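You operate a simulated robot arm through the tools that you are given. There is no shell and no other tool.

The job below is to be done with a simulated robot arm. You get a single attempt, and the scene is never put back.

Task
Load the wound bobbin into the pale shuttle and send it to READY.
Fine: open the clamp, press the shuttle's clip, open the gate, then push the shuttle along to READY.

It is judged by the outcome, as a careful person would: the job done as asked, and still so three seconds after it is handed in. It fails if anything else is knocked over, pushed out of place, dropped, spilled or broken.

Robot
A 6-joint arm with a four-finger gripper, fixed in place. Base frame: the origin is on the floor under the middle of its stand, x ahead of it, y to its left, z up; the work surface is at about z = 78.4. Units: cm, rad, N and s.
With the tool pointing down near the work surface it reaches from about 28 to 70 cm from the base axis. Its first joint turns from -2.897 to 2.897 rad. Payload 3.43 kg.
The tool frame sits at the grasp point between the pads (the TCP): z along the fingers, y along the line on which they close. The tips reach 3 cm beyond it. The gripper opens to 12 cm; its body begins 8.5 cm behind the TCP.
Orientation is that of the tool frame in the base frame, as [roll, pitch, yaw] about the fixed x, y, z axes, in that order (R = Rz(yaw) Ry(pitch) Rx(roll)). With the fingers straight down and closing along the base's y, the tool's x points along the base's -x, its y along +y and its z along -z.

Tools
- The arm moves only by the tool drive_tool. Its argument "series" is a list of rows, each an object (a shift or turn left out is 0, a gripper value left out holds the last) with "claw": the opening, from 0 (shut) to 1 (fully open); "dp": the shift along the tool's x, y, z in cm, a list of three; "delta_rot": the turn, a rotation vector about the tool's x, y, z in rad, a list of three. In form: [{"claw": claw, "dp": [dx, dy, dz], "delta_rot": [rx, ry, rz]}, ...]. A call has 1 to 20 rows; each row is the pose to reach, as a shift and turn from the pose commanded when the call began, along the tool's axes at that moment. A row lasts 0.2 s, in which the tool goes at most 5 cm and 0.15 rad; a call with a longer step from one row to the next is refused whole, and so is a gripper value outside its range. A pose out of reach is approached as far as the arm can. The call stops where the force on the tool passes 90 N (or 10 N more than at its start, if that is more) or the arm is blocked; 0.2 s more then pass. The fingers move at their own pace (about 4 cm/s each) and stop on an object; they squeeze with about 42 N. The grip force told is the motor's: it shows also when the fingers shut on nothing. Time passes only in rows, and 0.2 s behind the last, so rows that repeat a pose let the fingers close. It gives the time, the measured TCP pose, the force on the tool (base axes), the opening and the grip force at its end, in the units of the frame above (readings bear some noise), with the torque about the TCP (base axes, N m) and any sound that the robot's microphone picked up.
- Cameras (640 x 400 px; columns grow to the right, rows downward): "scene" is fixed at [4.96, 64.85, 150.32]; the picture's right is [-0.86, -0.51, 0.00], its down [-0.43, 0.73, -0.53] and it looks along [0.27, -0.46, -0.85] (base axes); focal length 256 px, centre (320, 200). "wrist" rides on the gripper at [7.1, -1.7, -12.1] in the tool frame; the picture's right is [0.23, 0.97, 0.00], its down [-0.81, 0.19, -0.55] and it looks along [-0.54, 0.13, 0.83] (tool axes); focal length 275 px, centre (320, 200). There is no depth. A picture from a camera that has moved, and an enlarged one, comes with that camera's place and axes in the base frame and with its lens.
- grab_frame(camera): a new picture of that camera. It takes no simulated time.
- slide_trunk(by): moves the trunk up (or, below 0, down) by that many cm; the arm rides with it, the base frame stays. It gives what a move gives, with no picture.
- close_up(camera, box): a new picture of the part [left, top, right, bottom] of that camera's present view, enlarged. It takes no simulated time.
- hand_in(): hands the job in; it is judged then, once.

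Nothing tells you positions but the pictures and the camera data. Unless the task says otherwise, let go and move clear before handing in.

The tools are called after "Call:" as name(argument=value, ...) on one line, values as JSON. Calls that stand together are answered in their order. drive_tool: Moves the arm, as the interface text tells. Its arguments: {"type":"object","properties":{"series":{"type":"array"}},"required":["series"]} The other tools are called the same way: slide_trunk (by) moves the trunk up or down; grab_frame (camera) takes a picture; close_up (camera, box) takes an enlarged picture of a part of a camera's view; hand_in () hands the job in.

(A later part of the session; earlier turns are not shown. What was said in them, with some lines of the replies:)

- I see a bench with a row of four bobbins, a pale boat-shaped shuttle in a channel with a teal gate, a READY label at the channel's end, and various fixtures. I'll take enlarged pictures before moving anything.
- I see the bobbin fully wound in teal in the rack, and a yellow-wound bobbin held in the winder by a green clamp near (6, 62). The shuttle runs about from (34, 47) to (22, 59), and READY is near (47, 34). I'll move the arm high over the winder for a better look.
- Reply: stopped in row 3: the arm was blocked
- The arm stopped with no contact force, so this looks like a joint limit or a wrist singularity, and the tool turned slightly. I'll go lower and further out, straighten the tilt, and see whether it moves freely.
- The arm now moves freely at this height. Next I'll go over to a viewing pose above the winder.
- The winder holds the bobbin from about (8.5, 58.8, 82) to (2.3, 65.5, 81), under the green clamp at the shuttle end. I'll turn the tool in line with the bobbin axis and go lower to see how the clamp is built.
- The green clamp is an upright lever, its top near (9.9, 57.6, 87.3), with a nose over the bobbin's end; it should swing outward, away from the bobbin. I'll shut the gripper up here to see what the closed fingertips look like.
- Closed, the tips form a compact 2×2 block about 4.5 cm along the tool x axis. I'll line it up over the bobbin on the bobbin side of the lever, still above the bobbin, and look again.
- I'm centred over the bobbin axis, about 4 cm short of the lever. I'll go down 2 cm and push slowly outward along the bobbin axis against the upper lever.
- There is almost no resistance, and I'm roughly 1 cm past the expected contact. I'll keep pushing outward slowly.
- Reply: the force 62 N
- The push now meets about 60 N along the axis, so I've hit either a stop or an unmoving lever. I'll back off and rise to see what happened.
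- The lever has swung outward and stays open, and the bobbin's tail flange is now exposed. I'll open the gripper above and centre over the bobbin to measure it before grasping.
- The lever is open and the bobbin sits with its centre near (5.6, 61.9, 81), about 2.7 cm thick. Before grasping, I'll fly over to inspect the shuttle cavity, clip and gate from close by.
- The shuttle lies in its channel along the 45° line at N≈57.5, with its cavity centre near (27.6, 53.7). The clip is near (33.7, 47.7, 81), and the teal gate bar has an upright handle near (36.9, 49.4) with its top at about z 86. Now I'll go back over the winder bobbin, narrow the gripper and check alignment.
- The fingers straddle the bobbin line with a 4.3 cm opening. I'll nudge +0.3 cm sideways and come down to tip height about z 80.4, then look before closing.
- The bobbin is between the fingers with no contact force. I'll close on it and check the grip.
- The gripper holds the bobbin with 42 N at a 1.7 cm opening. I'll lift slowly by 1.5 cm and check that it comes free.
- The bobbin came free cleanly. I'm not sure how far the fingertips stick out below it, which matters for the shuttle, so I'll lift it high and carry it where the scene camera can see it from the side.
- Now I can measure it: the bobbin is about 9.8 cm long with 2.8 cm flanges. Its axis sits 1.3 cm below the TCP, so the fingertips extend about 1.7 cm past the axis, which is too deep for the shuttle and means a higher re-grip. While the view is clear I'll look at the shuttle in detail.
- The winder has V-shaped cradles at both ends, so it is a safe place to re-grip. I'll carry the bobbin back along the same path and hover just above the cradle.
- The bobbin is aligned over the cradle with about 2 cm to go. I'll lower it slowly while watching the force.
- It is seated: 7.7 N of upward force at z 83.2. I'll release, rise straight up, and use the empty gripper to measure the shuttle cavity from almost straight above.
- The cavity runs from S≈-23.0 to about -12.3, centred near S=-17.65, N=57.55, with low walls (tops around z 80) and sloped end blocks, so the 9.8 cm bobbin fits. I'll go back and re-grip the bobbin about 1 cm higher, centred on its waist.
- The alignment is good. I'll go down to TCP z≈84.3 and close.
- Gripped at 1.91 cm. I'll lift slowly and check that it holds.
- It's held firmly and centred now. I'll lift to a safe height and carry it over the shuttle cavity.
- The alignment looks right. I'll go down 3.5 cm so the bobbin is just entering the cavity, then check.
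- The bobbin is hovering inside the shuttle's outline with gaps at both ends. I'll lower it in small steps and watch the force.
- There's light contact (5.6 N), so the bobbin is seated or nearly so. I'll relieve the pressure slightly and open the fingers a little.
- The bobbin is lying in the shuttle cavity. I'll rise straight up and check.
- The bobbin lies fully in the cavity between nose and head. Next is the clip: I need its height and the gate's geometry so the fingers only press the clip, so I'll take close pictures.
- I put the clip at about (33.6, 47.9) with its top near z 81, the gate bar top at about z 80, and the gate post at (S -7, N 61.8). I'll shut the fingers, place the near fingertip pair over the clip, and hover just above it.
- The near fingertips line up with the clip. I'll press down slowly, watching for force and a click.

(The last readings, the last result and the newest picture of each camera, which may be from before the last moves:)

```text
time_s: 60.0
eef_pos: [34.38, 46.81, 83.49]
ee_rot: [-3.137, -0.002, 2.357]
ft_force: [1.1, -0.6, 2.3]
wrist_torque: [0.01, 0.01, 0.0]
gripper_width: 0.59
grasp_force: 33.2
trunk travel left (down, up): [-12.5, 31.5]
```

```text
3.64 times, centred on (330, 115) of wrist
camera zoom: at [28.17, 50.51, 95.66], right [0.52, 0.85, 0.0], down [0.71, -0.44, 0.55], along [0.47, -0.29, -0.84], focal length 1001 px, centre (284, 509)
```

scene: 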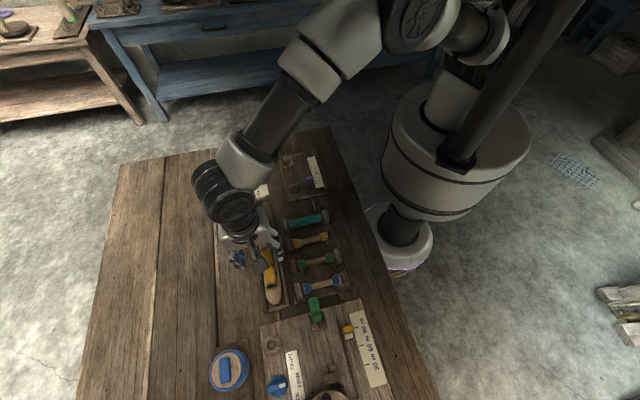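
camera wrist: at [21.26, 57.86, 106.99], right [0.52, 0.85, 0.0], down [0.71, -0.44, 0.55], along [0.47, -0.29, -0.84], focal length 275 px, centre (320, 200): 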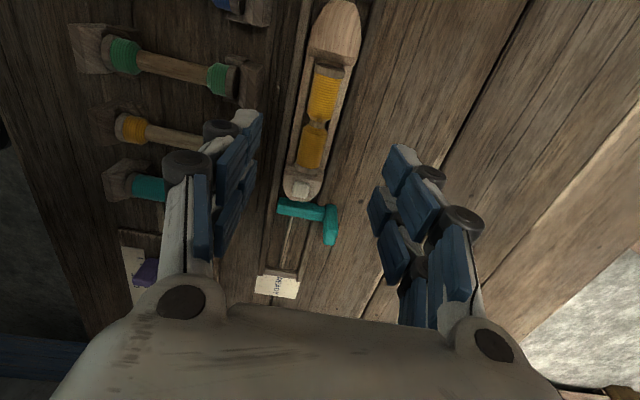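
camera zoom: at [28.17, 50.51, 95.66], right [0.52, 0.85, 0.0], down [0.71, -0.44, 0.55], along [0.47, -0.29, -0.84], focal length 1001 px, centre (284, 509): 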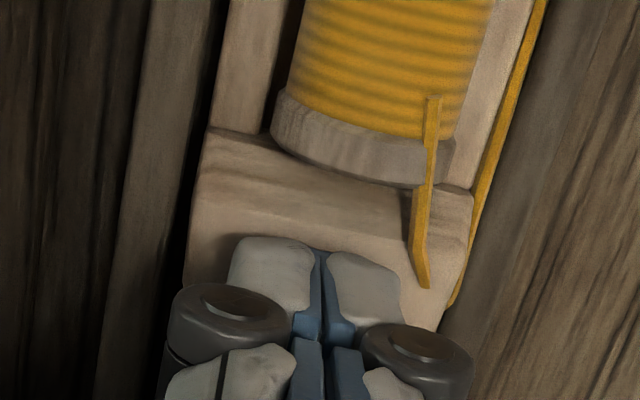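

A yellow thread now runs from the bobbin across the shuttle's head, so pressing the clip seems to have caught the thread. I'll rise and look carefully.

Call:
drive_tool(series=[{"claw": 0, "dp": [0, 0, -0.5]}, {"dp": [0, 0, -2]}, {"dp": [0, 0, -4]}, {"dp": [0, 0, -7]}, {"dp": [3, -0.5, -9.5]}, {"dp": [6, -0.7, -11]}, {"claw": 0.6, "dp": [9, -0.7, -11]}, {"dp": [9, -0.7, -11]}, {"dp": [9, -0.7, -11]}, {"dp": [9, -0.7, -11]}])

Call:
grab_frame(camera="wrist")

Call:
close_up(camera="wrist", box=[250, 120, 370, 260])

Call:
close_up(camera="wrist", box=[260, 10, 380, 150])

```text
time_s: 62.1
eef_pos: [27.72, 52.5, 94.49]
ee_rot: [-3.137, -0.003, 2.359]
ft_force: [0.4, -0.5, 0.0]
wrist_torque: [-0.02, -0.02, 0.03]
gripper_width: 7.15
grasp_force: 0.0
trunk travel left (down, up): [-12.5, 31.5]
```

```text
taken
camera wrist: at [21.47, 56.25, 106.61], right [0.52, 0.85, 0.0], down [0.71, -0.44, 0.55], along [0.47, -0.29, -0.84], focal length 275 px, centre (320, 200)
```

wrist: 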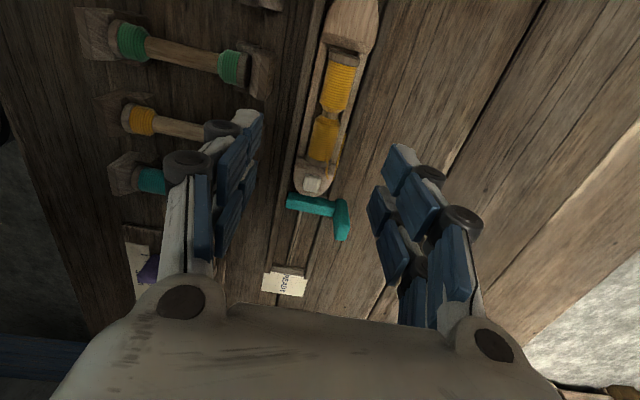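

```text
2.86 times, centred on (310, 190) of wrist
camera zoom: at [21.47, 56.25, 106.61], right [0.52, 0.85, 0.0], down [0.71, -0.44, 0.55], along [0.47, -0.29, -0.84], focal length 786 px, centre (349, 229)
```

zoom: 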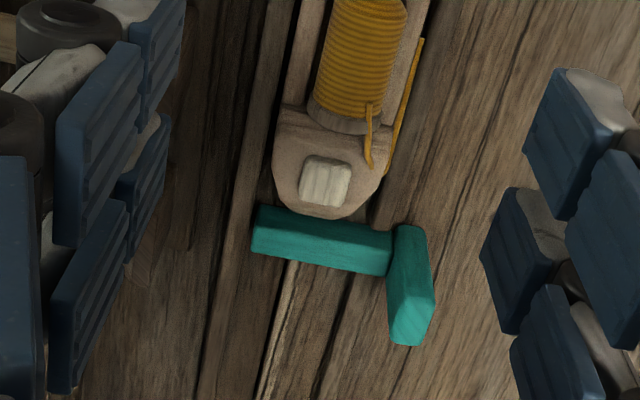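

```text
2.86 times, centred on (320, 80) of wrist
camera zoom: at [21.47, 56.25, 106.61], right [0.52, 0.85, 0.0], down [0.71, -0.44, 0.55], along [0.47, -0.29, -0.84], focal length 786 px, centre (320, 543)
```

zoom: 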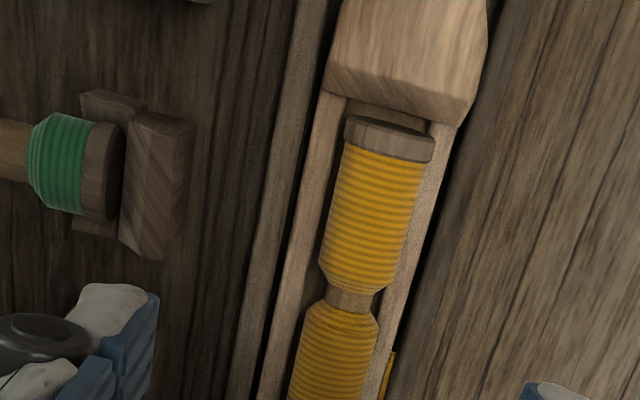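

The thread now runs from the bobbin out past the head, so the clip press took. The bobbin is seated and the shuttle hasn't moved. Next is the gate, so I'll move the camera closer to see how it's hinged.

Call:
drive_tool(series=[{"claw": 0.8, "dp": [-1.5, 1.5, 1]}, {"dp": [-3, 2.8, 3]}, {"dp": [-3.5, 2.8, 5]}, {"dp": [-3.5, 2.8, 6]}, {"dp": [-3.5, 2.8, 6]}])

Call:
grab_frame(camera="wrist")

Call:
close_up(camera="wrist", box=[250, 110, 370, 250])

```text
time_s: 63.4
eef_pos: [32.28, 52.16, 88.68]
ee_rot: [-3.138, -0.004, 2.359]
ft_force: [0.3, -0.5, -0.2]
wrist_torque: [-0.01, -0.01, 0.04]
gripper_width: 9.58
grasp_force: 0.0
trunk travel left (down, up): [-12.5, 31.5]
```

```text
taken
camera wrist: at [25.89, 55.88, 100.72], right [0.52, 0.85, 0.0], down [0.71, -0.44, 0.55], along [0.47, -0.29, -0.84], focal length 275 px, centre (320, 200)
```

wrist: 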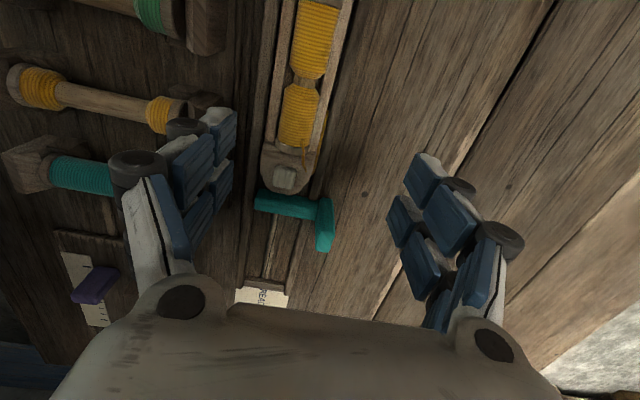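

```text
2.86 times, centred on (310, 180) of wrist
camera zoom: at [25.89, 55.88, 100.72], right [0.52, 0.85, 0.0], down [0.71, -0.44, 0.55], along [0.47, -0.29, -0.84], focal length 786 px, centre (349, 257)
```

zoom: 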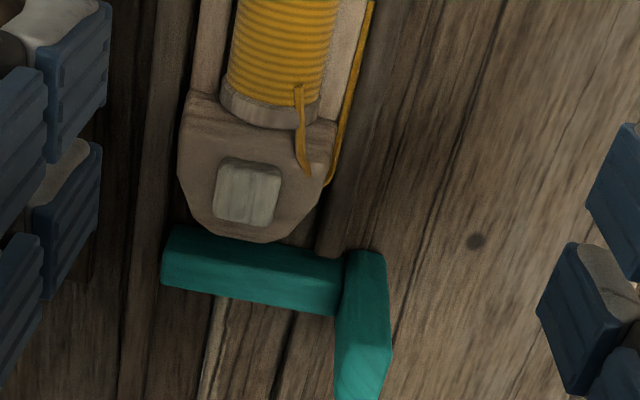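

Call:
close_up(camera="wrist", box=[245, 180, 345, 260])

Call:
close_up(camera="scene", box=[235, 200, 295, 250])

```text
5.00 times, centred on (295, 220) of wrist
camera zoom: at [25.89, 55.88, 100.72], right [0.52, 0.85, 0.0], down [0.71, -0.44, 0.55], along [0.47, -0.29, -0.84], focal length 1376 px, centre (445, 100)
```

zoom: 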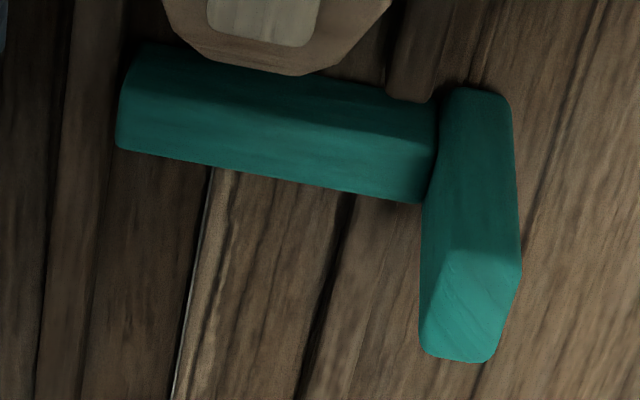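

```text
8.00 times, centred on (265, 225) of scene
camera zoom: at [4.96, 64.85, 150.32], right [-0.86, -0.51, 0.0], down [-0.43, 0.73, -0.53], along [0.27, -0.46, -0.85], focal length 2051 px, centre (760, 0)
```

zoom: 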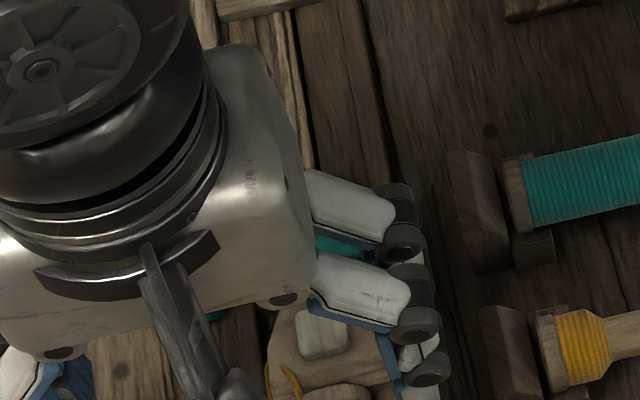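

The teal bar crosses the channel and passes through a gap in the +N rail, ending in an upright handle at about (38.6, 48.5), top near z 84.4. So I expect it to slide or swing outward in +N. I'll straddle the handle loosely with the fingers, first hovering above it.

Call:
drive_tool(series=[{"claw": 0.5, "dp": [-2, 0.6, -1]}, {"claw": 0.4, "dp": [-5, 1.3, -1]}, {"claw": 0.32, "dp": [-7.06, 1.91, -1]}, {"claw": 0.32, "dp": [-7.06, 1.91, -1]}, {"claw": 0.32, "dp": [-7.06, 1.91, -1]}, {"claw": 0.32, "dp": [-7.06, 1.91, -1]}])

Call:
close_up(camera="wrist", box=[220, 80, 420, 310])

Call:
close_up(camera="scene", box=[210, 190, 310, 270])

```text
time_s: 64.8
eef_pos: [38.53, 48.32, 89.68]
ee_rot: [-3.135, -0.005, 2.358]
ft_force: [-0.5, 0.4, 0.5]
wrist_torque: [-0.01, -0.03, 0.04]
gripper_width: 3.84
grasp_force: 0.2
trunk travel left (down, up): [-12.5, 31.5]
```

```text
1.74 times, centred on (320, 195) of wrist
camera zoom: at [32.28, 52.22, 101.74], right [0.52, 0.85, 0.0], down [0.71, -0.44, 0.55], along [0.47, -0.29, -0.84], focal length 479 px, centre (320, 209)
```

zoom: 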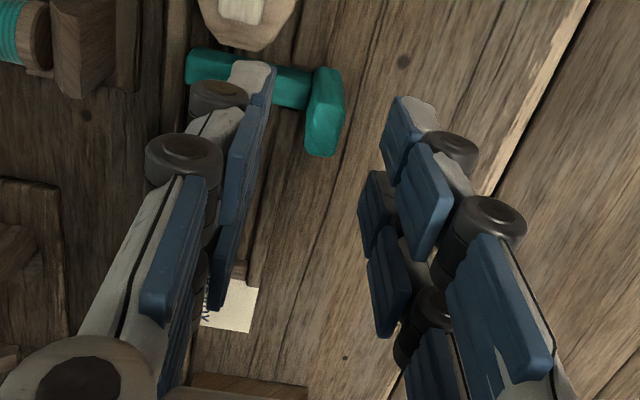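

```text
5.00 times, centred on (260, 230) of scene
camera zoom: at [4.96, 64.85, 150.32], right [-0.86, -0.51, 0.0], down [-0.43, 0.73, -0.53], along [0.27, -0.46, -0.85], focal length 1282 px, centre (620, 50)
```

zoom: 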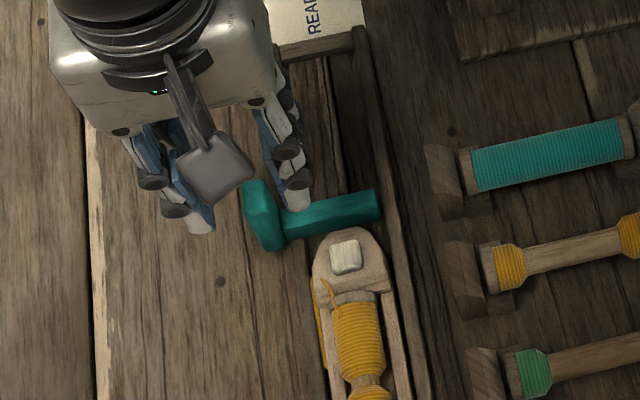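

The handle is between the finger lines. I'll nudge the position, descend with the tips staying above the bar and shuttle head, and check.

Call:
drive_tool(series=[{"claw": 0.32, "dp": [-0.15, 0.25, 1.5]}, {"dp": [-0.15, 0.25, 3]}, {"dp": [-0.15, 0.25, 4]}, {"dp": [-0.15, 0.25, 4.8]}, {"dp": [-0.15, 0.25, 4.8]}])

Call:
close_up(camera="wrist", box=[220, 80, 420, 310])

Call:
close_up(camera="scene", box=[210, 190, 310, 270])

```text
time_s: 66.0
eef_pos: [38.69, 48.37, 84.7]
ee_rot: [-3.137, -0.004, 2.358]
ft_force: [-0.4, -0.3, 0.2]
wrist_torque: [-0.03, 0.0, 0.01]
gripper_width: 3.84
grasp_force: 0.0
trunk travel left (down, up): [-12.5, 31.5]
```

```text
1.74 times, centred on (320, 195) of wrist
camera zoom: at [32.45, 52.3, 96.85], right [0.52, 0.85, 0.0], down [0.71, -0.44, 0.55], along [0.47, -0.29, -0.84], focal length 479 px, centre (320, 209)
```

zoom: 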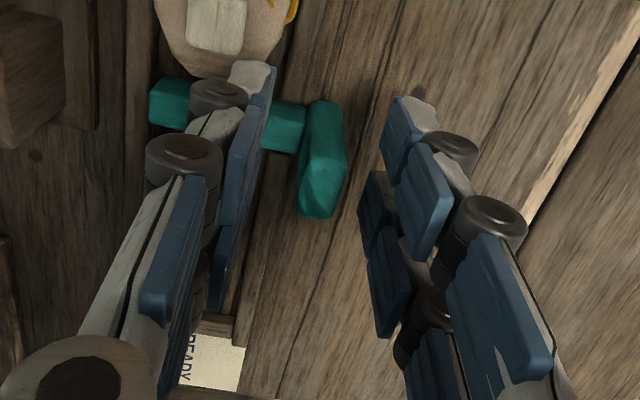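

```text
5.00 times, centred on (260, 230) of scene
camera zoom: at [4.96, 64.85, 150.32], right [-0.86, -0.51, 0.0], down [-0.43, 0.73, -0.53], along [0.27, -0.46, -0.85], focal length 1282 px, centre (620, 50)
```

zoom: 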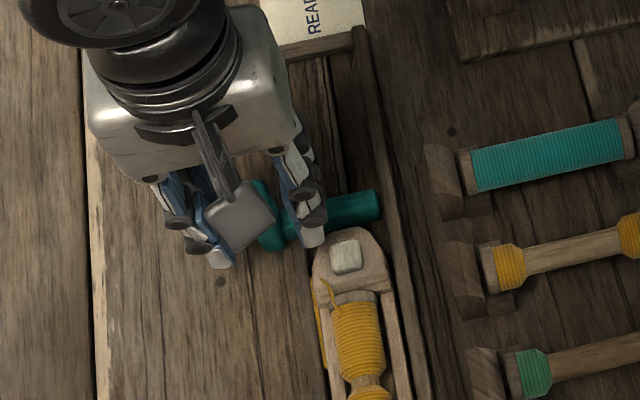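

The handle is between the fingers. I'll push it outward (+N) slowly, 3 cm first, and check the force.

Call:
drive_tool(series=[{"claw": 0.32, "dp": [0, 0.5, 0]}, {"dp": [0, 1, 0]}, {"dp": [0, 1.4, 0]}, {"dp": [0, 1.8, 0]}, {"dp": [0, 2.2, 0]}, {"dp": [0, 2.6, 0]}, {"dp": [0, 3, 0]}])

Call:
close_up(camera="wrist", box=[220, 80, 420, 310])

Call:
close_up(camera="scene", box=[210, 190, 310, 270])

```text
time_s: 67.5
eef_pos: [40.81, 50.74, 84.76]
ee_rot: [-3.136, -0.004, 2.357]
ft_force: [-0.4, -0.3, 0.4]
wrist_torque: [-0.02, 0.02, -0.02]
gripper_width: 3.85
grasp_force: 0.3
trunk travel left (down, up): [-12.5, 31.5]
```

```text
1.74 times, centred on (320, 195) of wrist
camera zoom: at [34.58, 54.48, 96.83], right [0.52, 0.85, 0.0], down [0.71, -0.44, 0.55], along [0.47, -0.29, -0.84], focal length 479 px, centre (320, 209)
```

zoom: 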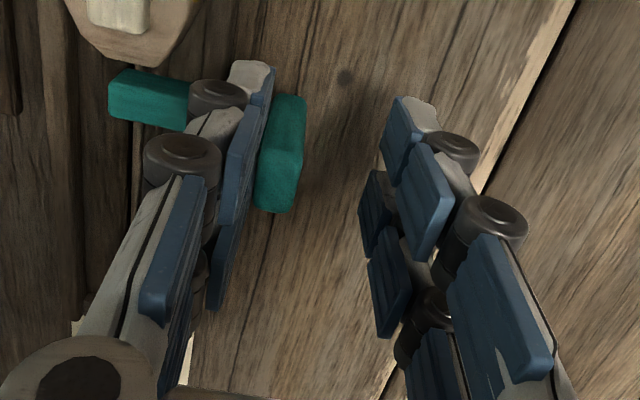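

```text
5.00 times, centred on (260, 230) of scene
camera zoom: at [4.96, 64.85, 150.32], right [-0.86, -0.51, 0.0], down [-0.43, 0.73, -0.53], along [0.27, -0.46, -0.85], focal length 1282 px, centre (620, 50)
```

zoom: 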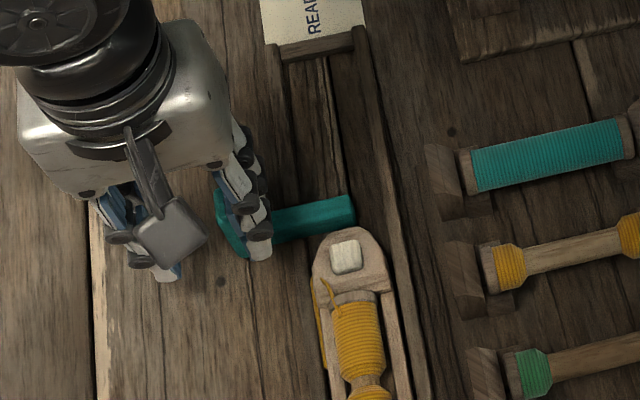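

It's a sliding gate and it moves with almost no force. I'll keep drawing it out.

Call:
drive_tool(series=[{"claw": 0.32, "dp": [0, 0.5, 0]}, {"dp": [0, 1, 0]}, {"dp": [0, 1.5, 0]}, {"dp": [0, 2, 0]}, {"dp": [0, 2.5, 0]}, {"dp": [0, 3, 0]}, {"dp": [0, 3.5, 0]}])

Call:
close_up(camera="wrist", box=[120, 60, 420, 310])

Call:
close_up(camera="scene", box=[210, 190, 310, 270])

```text
time_s: 69.2
eef_pos: [43.27, 53.07, 84.75]
ee_rot: [-3.137, -0.002, 2.357]
ft_force: [-0.6, 0.5, 1.0]
wrist_torque: [-0.03, 0.02, -0.02]
gripper_width: 3.88
grasp_force: 0.5
trunk travel left (down, up): [-12.5, 31.5]
```

```text
1.60 times, centred on (270, 185) of wrist
camera zoom: at [37.03, 56.92, 96.84], right [0.52, 0.85, 0.0], down [0.71, -0.44, 0.55], along [0.47, -0.29, -0.84], focal length 440 px, centre (400, 224)
```

zoom: 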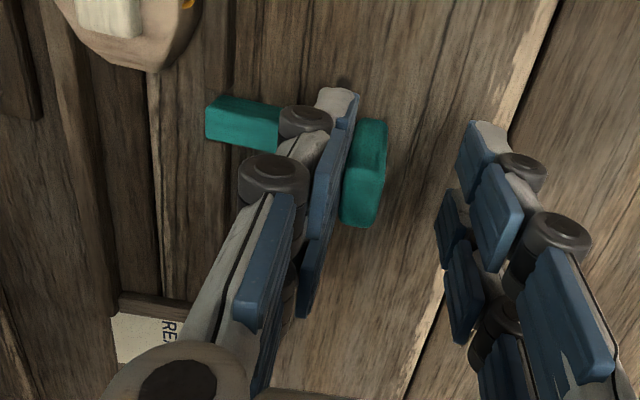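

```text
5.00 times, centred on (260, 230) of scene
camera zoom: at [4.96, 64.85, 150.32], right [-0.86, -0.51, 0.0], down [-0.43, 0.73, -0.53], along [0.27, -0.46, -0.85], focal length 1282 px, centre (620, 50)
```

zoom: 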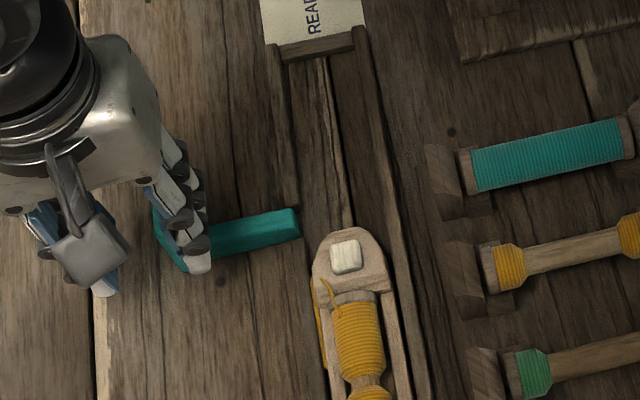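

The bar end is now in the rail gap, just clear of the channel. I'll push it a little further, up to its stop, for margin.

Call:
drive_tool(series=[{"claw": 0.32, "dp": [0, 0.3, 0]}, {"dp": [0, 0.6, 0]}, {"dp": [0, 0.9, 0]}])

Call:
close_up(camera="wrist", box=[120, 60, 420, 310])

Call:
close_up(camera="scene", box=[210, 190, 310, 270])

```text
time_s: 70.0
eef_pos: [43.81, 53.46, 84.52]
ee_rot: [-3.138, -0.005, 2.358]
ft_force: [-3.3, -2.7, -0.8]
wrist_torque: [-0.12, 0.08, -0.12]
gripper_width: 4.05
grasp_force: 2.2
trunk travel left (down, up): [-12.5, 31.5]
```

```text
1.60 times, centred on (270, 185) of wrist
camera zoom: at [37.47, 57.37, 96.79], right [0.52, 0.85, 0.0], down [0.71, -0.44, 0.55], along [0.47, -0.29, -0.84], focal length 440 px, centre (400, 224)
```

zoom: 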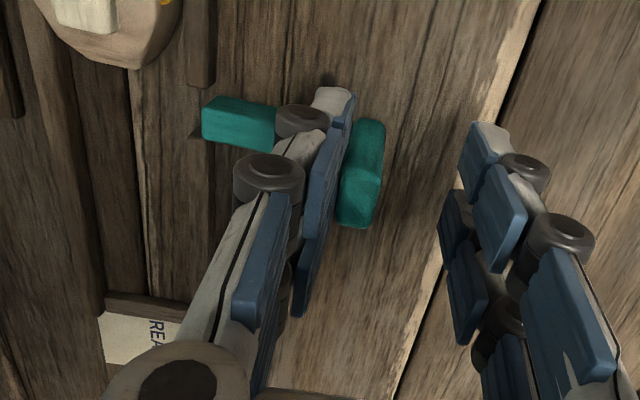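

```text
5.00 times, centred on (260, 230) of scene
camera zoom: at [4.96, 64.85, 150.32], right [-0.86, -0.51, 0.0], down [-0.43, 0.73, -0.53], along [0.27, -0.46, -0.85], focal length 1282 px, centre (620, 50)
```

zoom: 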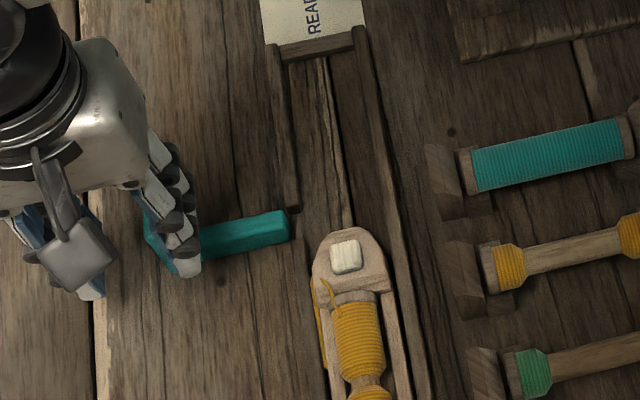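

The gate has reached its stop, fully clear of the channel. I'll back off slightly, rise, and fly to the nose end of the shuttle to inspect the pushing face.

Call:
drive_tool(series=[{"claw": 0.32, "dp": [0, -0.4, 0]}, {"dp": [0, -0.9, 0]}, {"dp": [0, -0.9, -2]}, {"dp": [0, -0.9, -5]}, {"dp": [0, -0.9, -9]}, {"dp": [0, -0.9, -11]}, {"dp": [0, -0.9, -11]}])

Call:
close_up(camera="scene", box=[210, 190, 310, 270])

```text
time_s: 71.5
eef_pos: [43.45, 53.14, 96.02]
ee_rot: [-3.136, -0.003, 2.359]
ft_force: [0.0, 0.2, 0.3]
wrist_torque: [-0.01, -0.03, -0.01]
gripper_width: 3.83
grasp_force: 0.1
trunk travel left (down, up): [-12.5, 31.5]
```

```text
5.00 times, centred on (260, 230) of scene
camera zoom: at [4.96, 64.85, 150.32], right [-0.86, -0.51, 0.0], down [-0.43, 0.73, -0.53], along [0.27, -0.46, -0.85], focal length 1282 px, centre (620, 50)
```

zoom: 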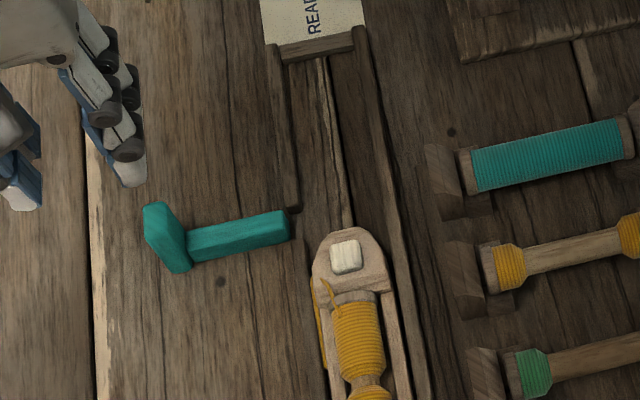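

Call:
drive_tool(series=[{"claw": 0.6, "dp": [2, -2, 0]}, {"claw": 0.8, "dp": [5, -4, 0]}, {"dp": [8.5, -5.5, 0]}, {"dp": [12, -7, 0]}, {"dp": [15.5, -8, 0]}, {"dp": [19, -9, 0]}, {"dp": [22.5, -9.8, 0]}, {"dp": [25.5, -9.8, 0]}, {"dp": [27.2, -9.8, 0]}, {"dp": [27.2, -9.8, 0]}])

Call:
grab_frame(camera="wrist")

Call:
close_up(camera="wrist", box=[270, 110, 370, 210])

Call:
close_up(camera="scene", box=[235, 160, 305, 260])

```text
time_s: 73.8
eef_pos: [17.06, 65.44, 95.94]
ee_rot: [-3.137, -0.003, 2.356]
ft_force: [-0.3, 1.5, 0.0]
wrist_torque: [-0.02, 0.0, 0.01]
gripper_width: 9.55
grasp_force: 0.0
trunk travel left (down, up): [-12.5, 31.5]
```

```text
taken
camera wrist: at [10.88, 69.28, 108.12], right [0.52, 0.85, 0.0], down [0.71, -0.44, 0.55], along [0.47, -0.29, -0.84], focal length 275 px, centre (320, 200)
```

wrist: 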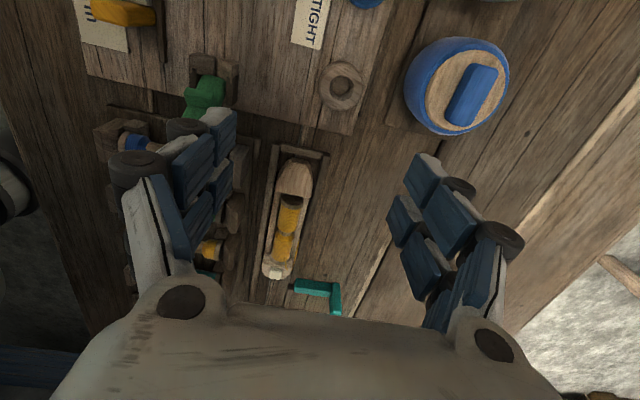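

```text
4.00 times, centred on (320, 160) of wrist
camera zoom: at [10.88, 69.28, 108.12], right [0.52, 0.85, 0.0], down [0.71, -0.44, 0.55], along [0.47, -0.29, -0.84], focal length 1101 px, centre (320, 360)
```

zoom: 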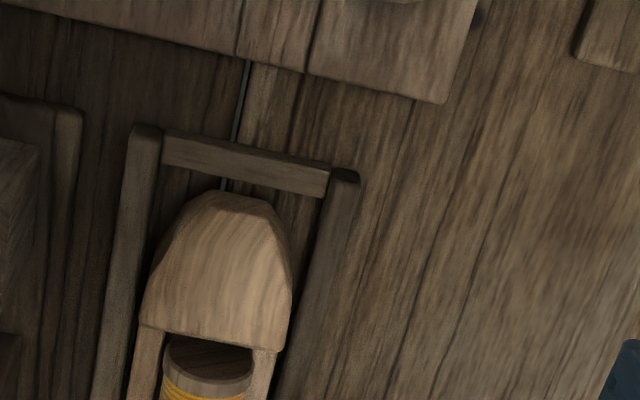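

```text
4.00 times, centred on (270, 210) of scene
camera zoom: at [4.96, 64.85, 150.32], right [-0.86, -0.51, 0.0], down [-0.43, 0.73, -0.53], along [0.27, -0.46, -0.85], focal length 1026 px, centre (520, 160)
```

zoom: 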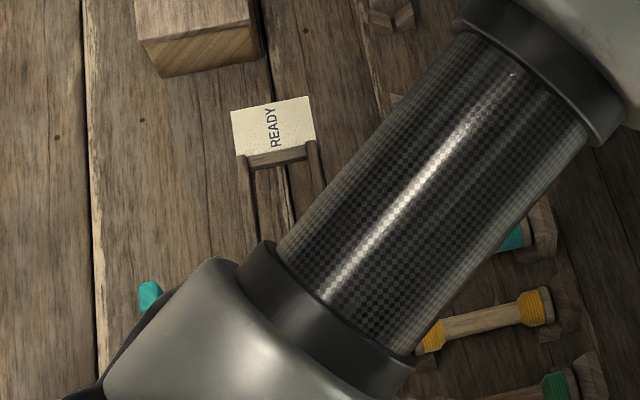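

Call:
close_up(camera="wrist", box=[270, 135, 340, 205])

```text
5.71 times, centred on (305, 170) of wrist
camera zoom: at [10.88, 69.28, 108.12], right [0.52, 0.85, 0.0], down [0.71, -0.44, 0.55], along [0.47, -0.29, -0.84], focal length 1573 px, centre (406, 371)
```

zoom: 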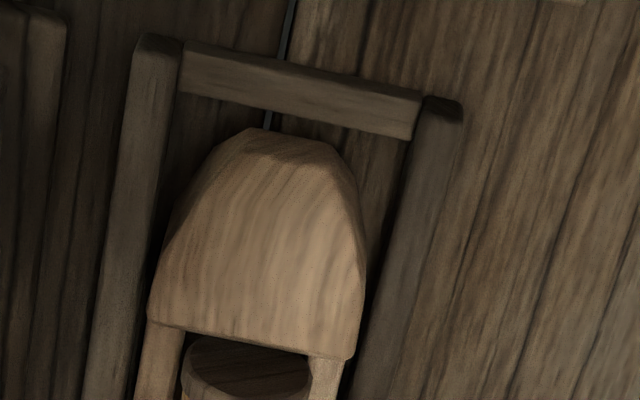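

The nose tapers to a tip at S≈-27.4, N≈57.6, with a low end rail just behind it. I'll set a 2.6 cm opening so the fingers cup the tapered nose from behind, lower them just above the rail, and push from there. First I'll hover.

Call:
drive_tool(series=[{"claw": 0.3, "dp": [-2.5, -0.4, 0]}, {"claw": 0.217, "dp": [-4.61, -0.75, 0]}, {"claw": 0.217, "dp": [-4.61, -0.75, 3]}, {"dp": [-4.61, -0.75, 6]}, {"dp": [-4.61, -0.75, 9]}, {"dp": [-4.61, -0.75, 11]}, {"dp": [-4.61, -0.75, 11]}, {"dp": [-4.61, -0.75, 11]}])

Call:
grab_frame(camera="wrist")

Call:
close_up(camera="wrist", box=[240, 80, 400, 310])

Call:
grab_frame(camera="scene")

```text
time_s: 75.5
eef_pos: [19.69, 61.54, 84.91]
ee_rot: [-3.137, -0.005, 2.359]
ft_force: [0.6, -0.2, 0.4]
wrist_torque: [0.0, 0.0, -0.02]
gripper_width: 2.58
grasp_force: 0.2
trunk travel left (down, up): [-12.5, 31.5]
```

```text
taken
camera wrist: at [13.49, 65.29, 96.9], right [0.52, 0.85, 0.0], down [0.71, -0.44, 0.55], along [0.47, -0.29, -0.84], focal length 275 px, centre (320, 200)
```

wrist: 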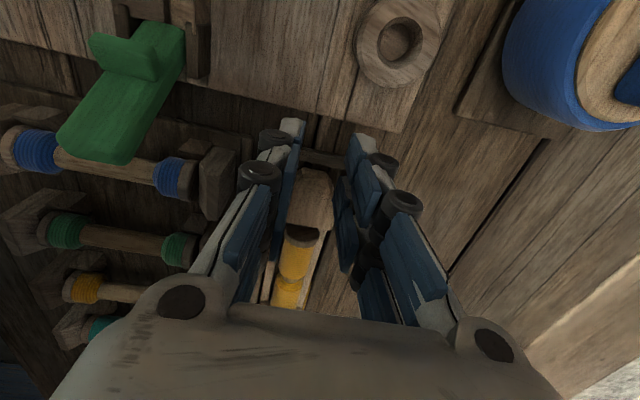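

```text
1.74 times, centred on (320, 195) of wrist
camera zoom: at [13.49, 65.29, 96.9], right [0.52, 0.85, 0.0], down [0.71, -0.44, 0.55], along [0.47, -0.29, -0.84], focal length 479 px, centre (320, 209)
```

zoom: 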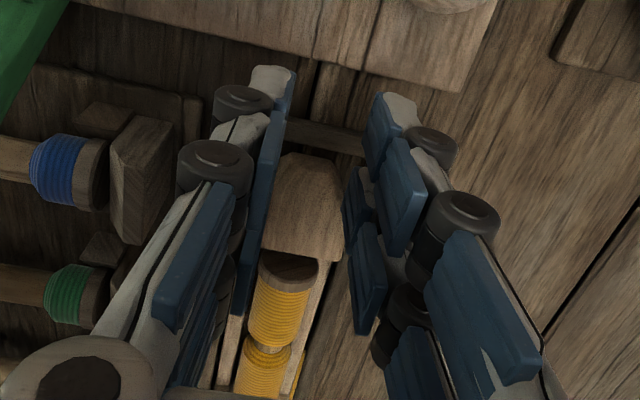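

```text
taken
```

scene: 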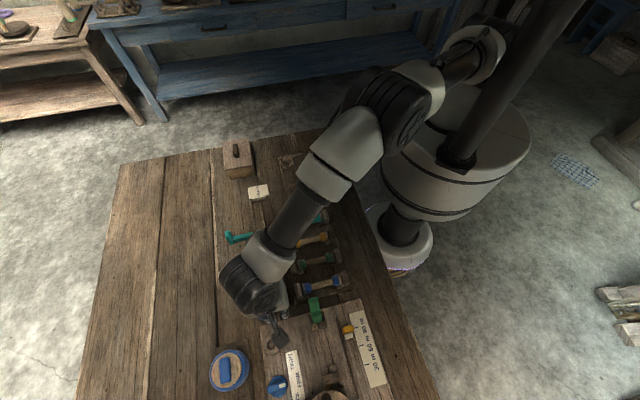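

The fingers will cup the nose with the tips just behind it. I'll descend the last 2.3 cm slowly, watching for rail contact.

Call:
drive_tool(series=[{"claw": 0.217, "dp": [-0.2, 0.05, 0.8]}, {"dp": [-0.2, 0.05, 1.4]}, {"dp": [-0.2, 0.05, 1.8]}, {"dp": [-0.2, 0.05, 2.1]}, {"dp": [-0.2, 0.05, 2.3]}])

Call:
close_up(camera="wrist", box=[240, 80, 400, 310])

```text
time_s: 76.8
eef_pos: [20.02, 61.43, 82.56]
ee_rot: [-3.138, -0.003, 2.356]
ft_force: [-0.7, 0.0, -0.6]
wrist_torque: [0.04, -0.02, -0.03]
gripper_width: 2.62
grasp_force: 0.1
trunk travel left (down, up): [-12.5, 31.5]
```

```text
1.74 times, centred on (320, 195) of wrist
camera zoom: at [13.73, 65.27, 94.63], right [0.52, 0.85, 0.0], down [0.71, -0.44, 0.55], along [0.47, -0.29, -0.84], focal length 479 px, centre (320, 209)
```

zoom: 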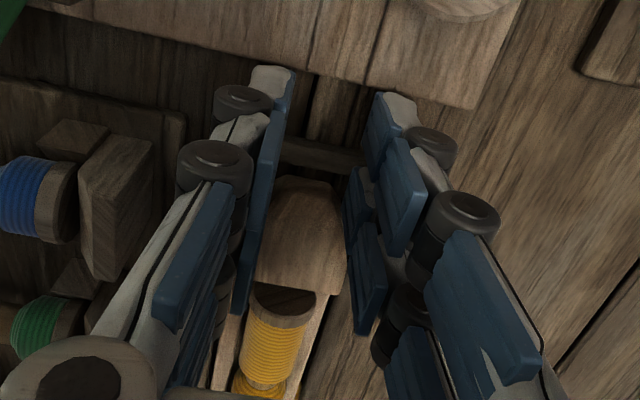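

Call:
drive_tool(series=[{"claw": 0.217, "dp": [0, 0, 0.1]}, {"dp": [0, 0, 0.25]}])

```text
time_s: 77.3
eef_pos: [20.01, 61.44, 82.29]
ee_rot: [-3.139, -0.003, 2.358]
ft_force: [0.2, -0.2, -0.3]
wrist_torque: [-0.01, 0.04, 0.0]
gripper_width: 2.61
grasp_force: 0.0
trunk travel left (down, up): [-12.5, 31.5]
```

The tips are at z≈79.3 with no contact. I'll push forward gently by 3 cm and check that the shuttle moves straight.

Call:
drive_tool(series=[{"claw": 0.217, "dp": [-0.4, 0, 0]}, {"dp": [-0.8, 0, 0]}, {"dp": [-1.2, 0, 0]}, {"dp": [-1.6, 0, 0]}, {"dp": [-2, 0, 0]}, {"dp": [-2.5, 0, 0]}, {"dp": [-3, 0, 0]}])

Call:
close_up(camera="wrist", box=[240, 80, 400, 310])

Call:
close_up(camera="scene", box=[215, 170, 315, 320])

```text
time_s: 79.0
eef_pos: [22.01, 59.24, 82.2]
ee_rot: [-3.138, -0.004, 2.357]
ft_force: [-0.5, -0.8, 0.0]
wrist_torque: [-0.02, 0.03, 0.01]
gripper_width: 2.63
grasp_force: 0.1
trunk travel left (down, up): [-12.5, 31.5]
```

```text
1.74 times, centred on (320, 195) of wrist
camera zoom: at [15.84, 63.13, 94.34], right [0.52, 0.85, 0.0], down [0.71, -0.44, 0.55], along [0.47, -0.29, -0.84], focal length 479 px, centre (320, 209)
```

zoom: 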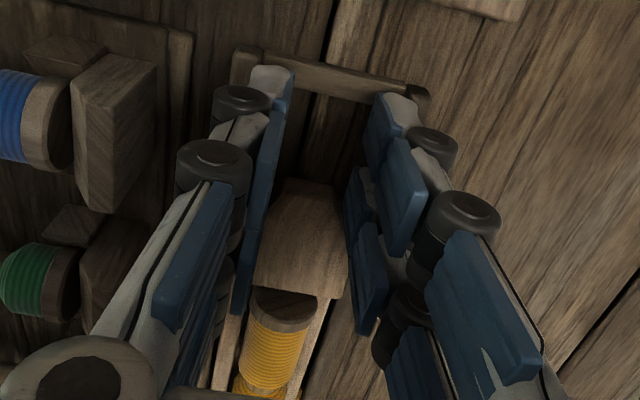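

```text
2.67 times, centred on (265, 245) of scene
camera zoom: at [4.96, 64.85, 150.32], right [-0.86, -0.51, 0.0], down [-0.43, 0.73, -0.53], along [0.27, -0.46, -0.85], focal length 684 px, centre (467, 80)
```

zoom: 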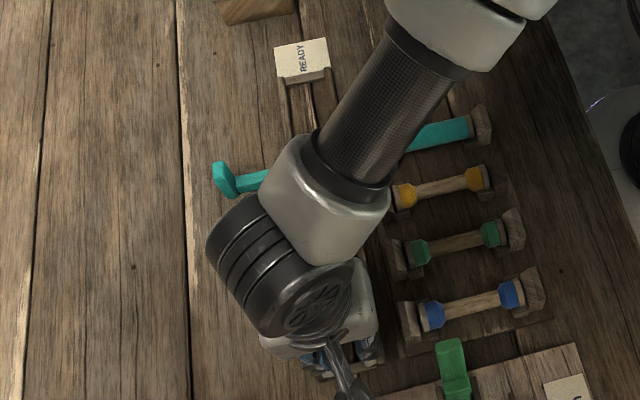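

The shuttle moves straight ahead with the fingers at almost no force. I'll continue 8 cm more, steadily.

Call:
drive_tool(series=[{"claw": 0.217, "dp": [-0.5, 0, 0]}, {"dp": [-1, 0, 0]}, {"dp": [-1.5, 0, 0]}, {"dp": [-2, 0, 0]}, {"dp": [-2.5, 0, 0]}, {"dp": [-3, 0, 0]}, {"dp": [-3.5, 0, 0]}, {"dp": [-4, 0, 0]}, {"dp": [-4.5, 0, 0]}, {"dp": [-5, 0, 0]}, {"dp": [-5.5, 0, 0]}, {"dp": [-6, 0, 0]}, {"dp": [-6.5, 0, 0]}, {"dp": [-7, 0, 0]}, {"dp": [-7.5, 0, 0]}, {"dp": [-8, 0, 0]}])

Call:
close_up(camera="wrist", box=[240, 80, 400, 310])

Call:
close_up(camera="scene", box=[215, 150, 315, 300])

```text
time_s: 82.3
eef_pos: [27.78, 53.7, 82.22]
ee_rot: [-3.137, -0.005, 2.358]
ft_force: [0.1, 0.2, 0.3]
wrist_torque: [0.01, 0.0, -0.02]
gripper_width: 2.64
grasp_force: 1.0
trunk travel left (down, up): [-12.5, 31.5]
```

```text
1.74 times, centred on (320, 195) of wrist
camera zoom: at [21.6, 57.5, 94.36], right [0.52, 0.85, 0.0], down [0.71, -0.44, 0.55], along [0.47, -0.29, -0.84], focal length 479 px, centre (320, 209)
```

zoom: 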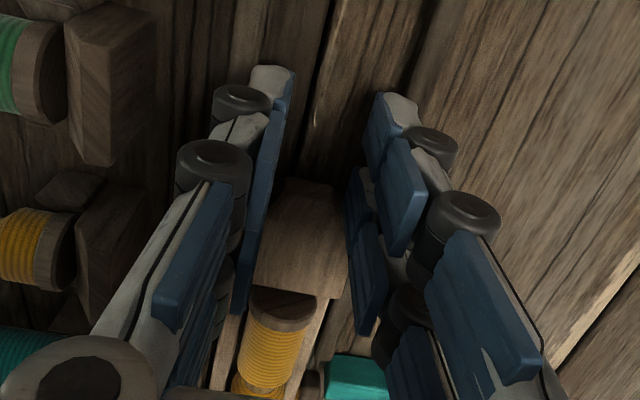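

```text
2.67 times, centred on (265, 225) of scene
camera zoom: at [4.96, 64.85, 150.32], right [-0.86, -0.51, 0.0], down [-0.43, 0.73, -0.53], along [0.27, -0.46, -0.85], focal length 684 px, centre (467, 133)
```

zoom: 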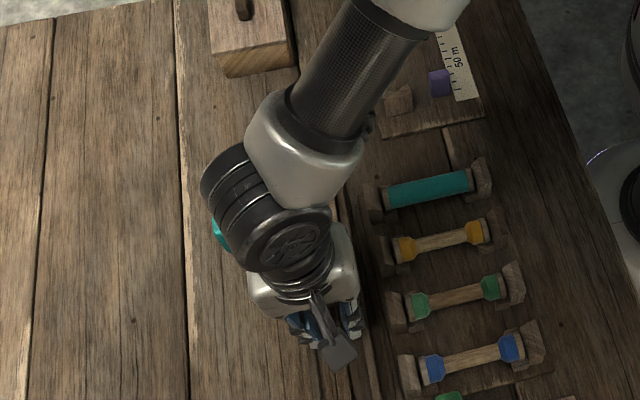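

About 3 cm remain. I'll push another 2.2 cm slowly and check for the end stop.

Call:
drive_tool(series=[{"claw": 0.217, "dp": [-0.4, 0, 0]}, {"dp": [-0.8, 0, 0]}, {"dp": [-1.2, 0, 0]}, {"dp": [-1.6, 0, 0]}, {"dp": [-1.9, 0, 0]}, {"dp": [-2.2, 0, 0]}])

```text
time_s: 83.8
eef_pos: [29.22, 52.19, 82.16]
ee_rot: [-3.137, -0.005, 2.358]
ft_force: [-0.6, 0.3, 1.1]
wrist_torque: [0.01, 0.0, 0.01]
gripper_width: 2.65
grasp_force: 0.0
trunk travel left (down, up): [-12.5, 31.5]
```

Call:
drive_tool(series=[{"claw": 0.217, "dp": [-0.2, 0, 0]}, {"dp": [-0.4, 0, 0]}, {"dp": [-0.6, 0, 0]}, {"dp": [-0.8, 0, 0]}])

Call:
close_up(camera="scene", box=[215, 150, 315, 300])

Call:
grab_frame(camera="wrist")

```text
time_s: 84.8
eef_pos: [29.71, 51.66, 82.29]
ee_rot: [-3.14, -0.005, 2.358]
ft_force: [-13.7, 11.8, 2.0]
wrist_torque: [0.27, 0.29, -0.12]
gripper_width: 2.9
grasp_force: 5.4
trunk travel left (down, up): [-12.5, 31.5]
```

```text
2.67 times, centred on (265, 225) of scene
camera zoom: at [4.96, 64.85, 150.32], right [-0.86, -0.51, 0.0], down [-0.43, 0.73, -0.53], along [0.27, -0.46, -0.85], focal length 684 px, centre (467, 133)
```

zoom: 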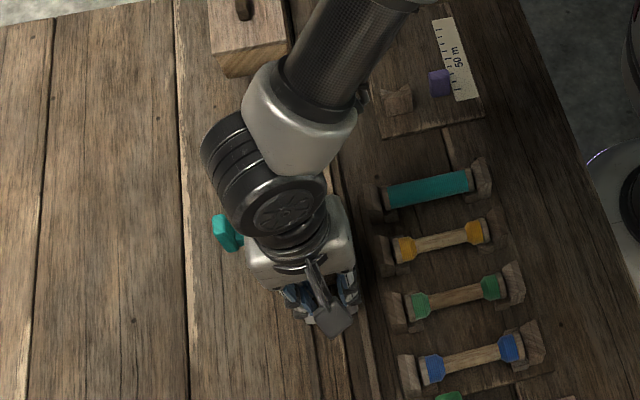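

```text
taken
camera wrist: at [23.47, 55.58, 94.35], right [0.52, 0.85, 0.0], down [0.71, -0.44, 0.55], along [0.47, -0.29, -0.84], focal length 275 px, centre (320, 200)
```

wrist: 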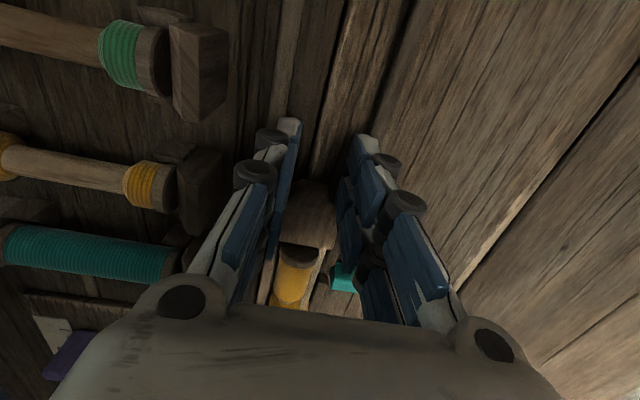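

The push met 18 N at the expected end-stop position, after about 13.8 cm of travel. I'll back off, rise, and check that the shuttle is at READY.

Call:
drive_tool(series=[{"claw": 0.217, "dp": [0.8, 0, 0]}, {"claw": 0.25, "dp": [1.6, 0, 0]}, {"dp": [2.2, 0, -1]}, {"dp": [2.5, 0, -4]}, {"dp": [2.5, 0, -8]}, {"dp": [2.5, 0, -12]}, {"claw": 0.8, "dp": [0, 0, -13]}, {"dp": [0, 0, -13]}, {"dp": [0, 0, -13]}, {"dp": [0, 0, -13]}])

Call:
grab_frame(camera="wrist")

Call:
close_up(camera="wrist", box=[220, 60, 380, 310])

Call:
grab_frame(camera="scene")

```text
time_s: 87.0
eef_pos: [29.96, 51.55, 95.12]
ee_rot: [-3.137, -0.005, 2.357]
ft_force: [-0.3, 0.5, -0.4]
wrist_torque: [-0.01, 0.01, 0.0]
gripper_width: 9.58
grasp_force: 0.1
trunk travel left (down, up): [-12.5, 31.5]
```

```text
taken
camera wrist: at [23.67, 55.38, 107.27], right [0.52, 0.85, 0.0], down [0.71, -0.44, 0.55], along [0.47, -0.29, -0.84], focal length 275 px, centre (320, 200)
```

wrist: 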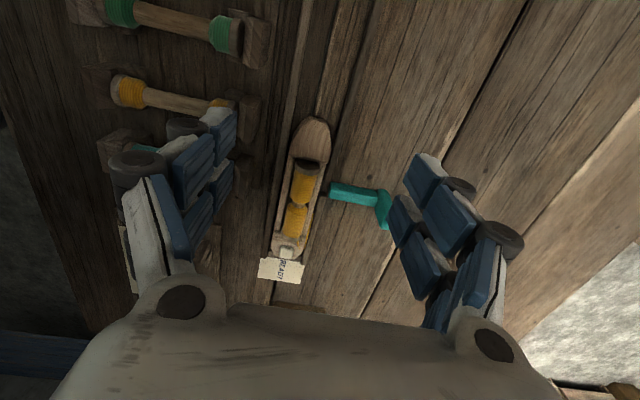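

```text
1.60 times, centred on (300, 185) of wrist
camera zoom: at [23.67, 55.38, 107.27], right [0.52, 0.85, 0.0], down [0.71, -0.44, 0.55], along [0.47, -0.29, -0.84], focal length 440 px, centre (352, 224)
```

zoom: 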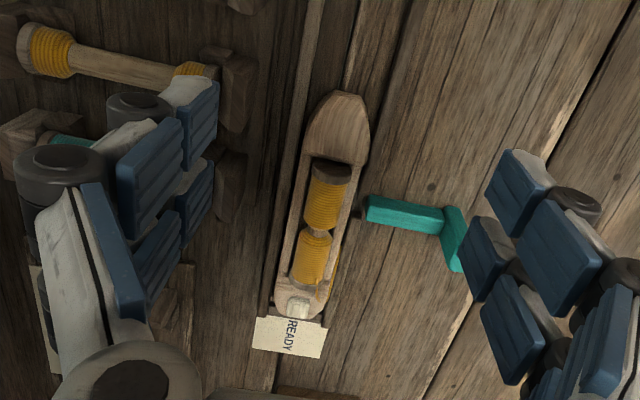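

```text
taken
```

scene: 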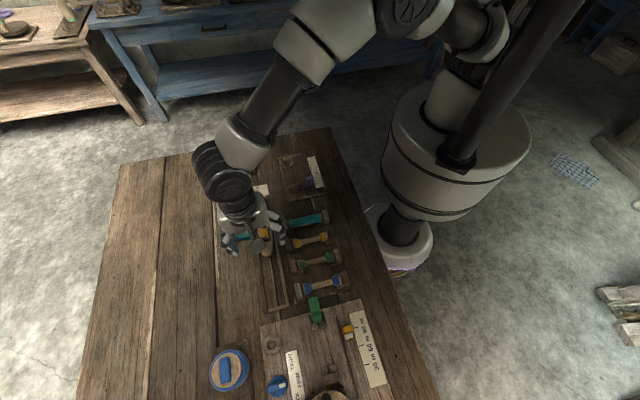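

The shuttle sits against the READY stop with the bobbin and thread in place. I'll lift the arm well clear and take a last look at the whole bench.

Call:
drive_tool(series=[{"claw": 0.8, "dp": [0, 0, -3]}, {"dp": [0, 0, -6]}, {"dp": [0, 0, -9]}, {"dp": [2, -2, -11]}, {"dp": [5, -4, -12]}, {"dp": [8, -6, -12]}, {"dp": [11, -8, -12]}, {"dp": [14, -10, -12]}, {"dp": [14, -10, -12]}])

Call:
grab_frame(camera="scene")

Call:
close_up(camera="scene", box=[225, 170, 305, 250])

Call:
grab_frame(camera="wrist")

```text
time_s: 89.0
eef_pos: [12.86, 54.32, 107.17]
ee_rot: [-3.138, -0.004, 2.359]
ft_force: [0.9, -0.2, 0.1]
wrist_torque: [-0.03, 0.02, 0.04]
gripper_width: 9.57
grasp_force: 0.2
trunk travel left (down, up): [-12.5, 31.5]
```

```text
taken
```

scene: 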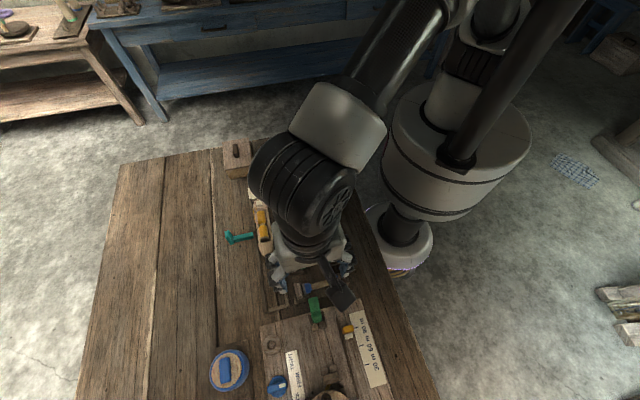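

```text
5.00 times, centred on (265, 210) of scene
camera zoom: at [4.96, 64.85, 150.32], right [-0.86, -0.51, 0.0], down [-0.43, 0.73, -0.53], along [0.27, -0.46, -0.85], focal length 1282 px, centre (595, 150)
```

zoom: 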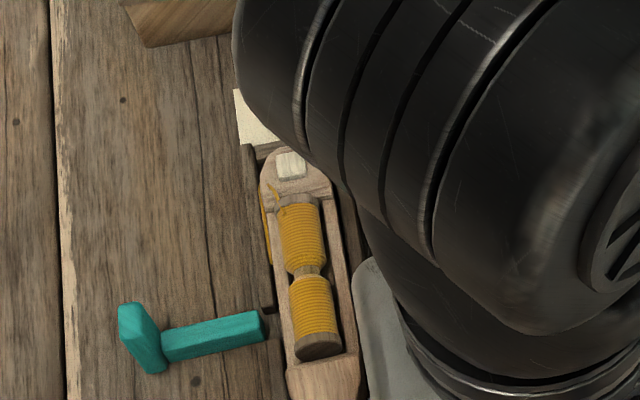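

```text
taken
camera wrist: at [6.71, 58.04, 119.27], right [0.52, 0.85, 0.0], down [0.71, -0.44, 0.55], along [0.47, -0.29, -0.84], focal length 275 px, centre (320, 200)
```

wrist: 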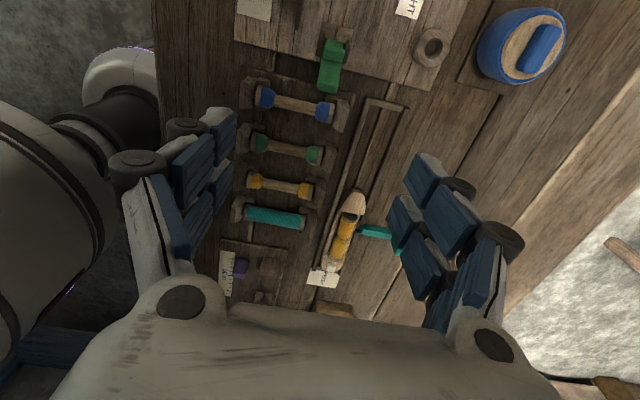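

Call:
close_up(camera="wrist", box=[300, 180, 400, 300])

Call:
close_up(camera="wrist", box=[200, 60, 360, 240])

Call:
close_up(camera="scene", box=[240, 180, 290, 230])

Call:
close_up(camera="scene", box=[240, 280, 400, 400])

```text
3.33 times, centred on (350, 240) of wrist
camera zoom: at [6.71, 58.04, 119.27], right [0.52, 0.85, 0.0], down [0.71, -0.44, 0.55], along [0.47, -0.29, -0.84], focal length 918 px, centre (220, 67)
```

zoom: 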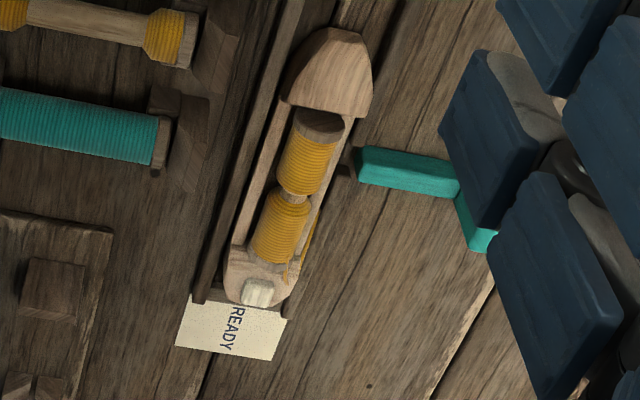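

```text
2.22 times, centred on (280, 150) of wrist
camera zoom: at [6.71, 58.04, 119.27], right [0.52, 0.85, 0.0], down [0.71, -0.44, 0.55], along [0.47, -0.29, -0.84], focal length 612 px, centre (409, 311)
```

zoom: 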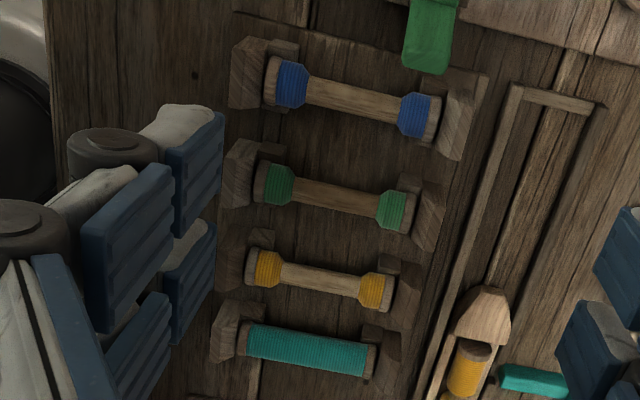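

```text
8.00 times, centred on (265, 205) of scene
camera zoom: at [4.96, 64.85, 150.32], right [-0.86, -0.51, 0.0], down [-0.43, 0.73, -0.53], along [0.27, -0.46, -0.85], focal length 2051 px, centre (760, 160)
```

zoom: 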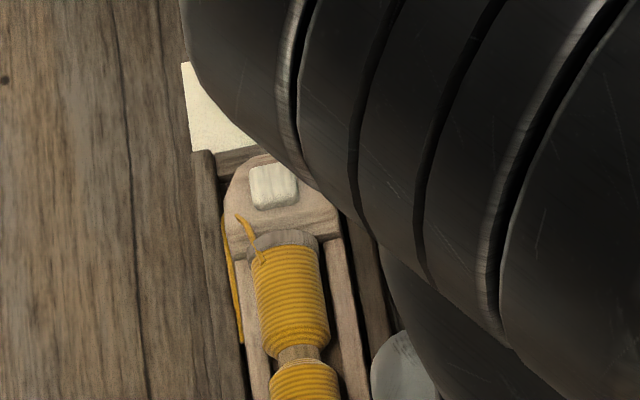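

```text
3.33 times, centred on (320, 340) of scene
camera zoom: at [4.96, 64.85, 150.32], right [-0.86, -0.51, 0.0], down [-0.43, 0.73, -0.53], along [0.27, -0.46, -0.85], focal length 855 px, centre (320, -267)
```

zoom: 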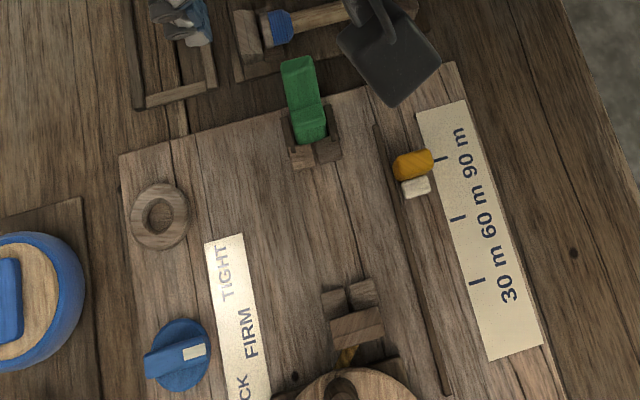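

The loaded shuttle rests against the stop at READY with the bobbin seated and the thread caught. The gate is open, the clamp is open, and the rack bobbins, dial and slider are all where they were. The gripper is empty and clear, so I'm handing in.

Call:
hand_in()

```text
The job is handed in.
```

The wound bobbin is loaded in the pale shuttle, and the shuttle is resting against the stop at READY. I've handed the job in and haven't been told how it was judged.

- **Clamp:** I pushed the green lever outward, and it stayed open.
- **Bobbin:** I took the yellow-wound one from the winder, since that is the one the clamp held. I set it back in its cradle once to re-grip it higher, then placed it in the shuttle's cavity.
- **Clip:** I pressed it with light force. No click was reported, but a thread appeared from the bobbin across the shuttle's head right after, so I took the press as done.
- **Gate:** It slides sideways. I drew it out to its stop, and the bar is clear of the channel.
- **Shuttle:** I pushed it about 13.8 cm until it met the end stop.

In the last pictures the bobbin was still seated. The rack bobbins, the winder dial and the slider looked undisturbed. The gripper was empty and clear of everything.
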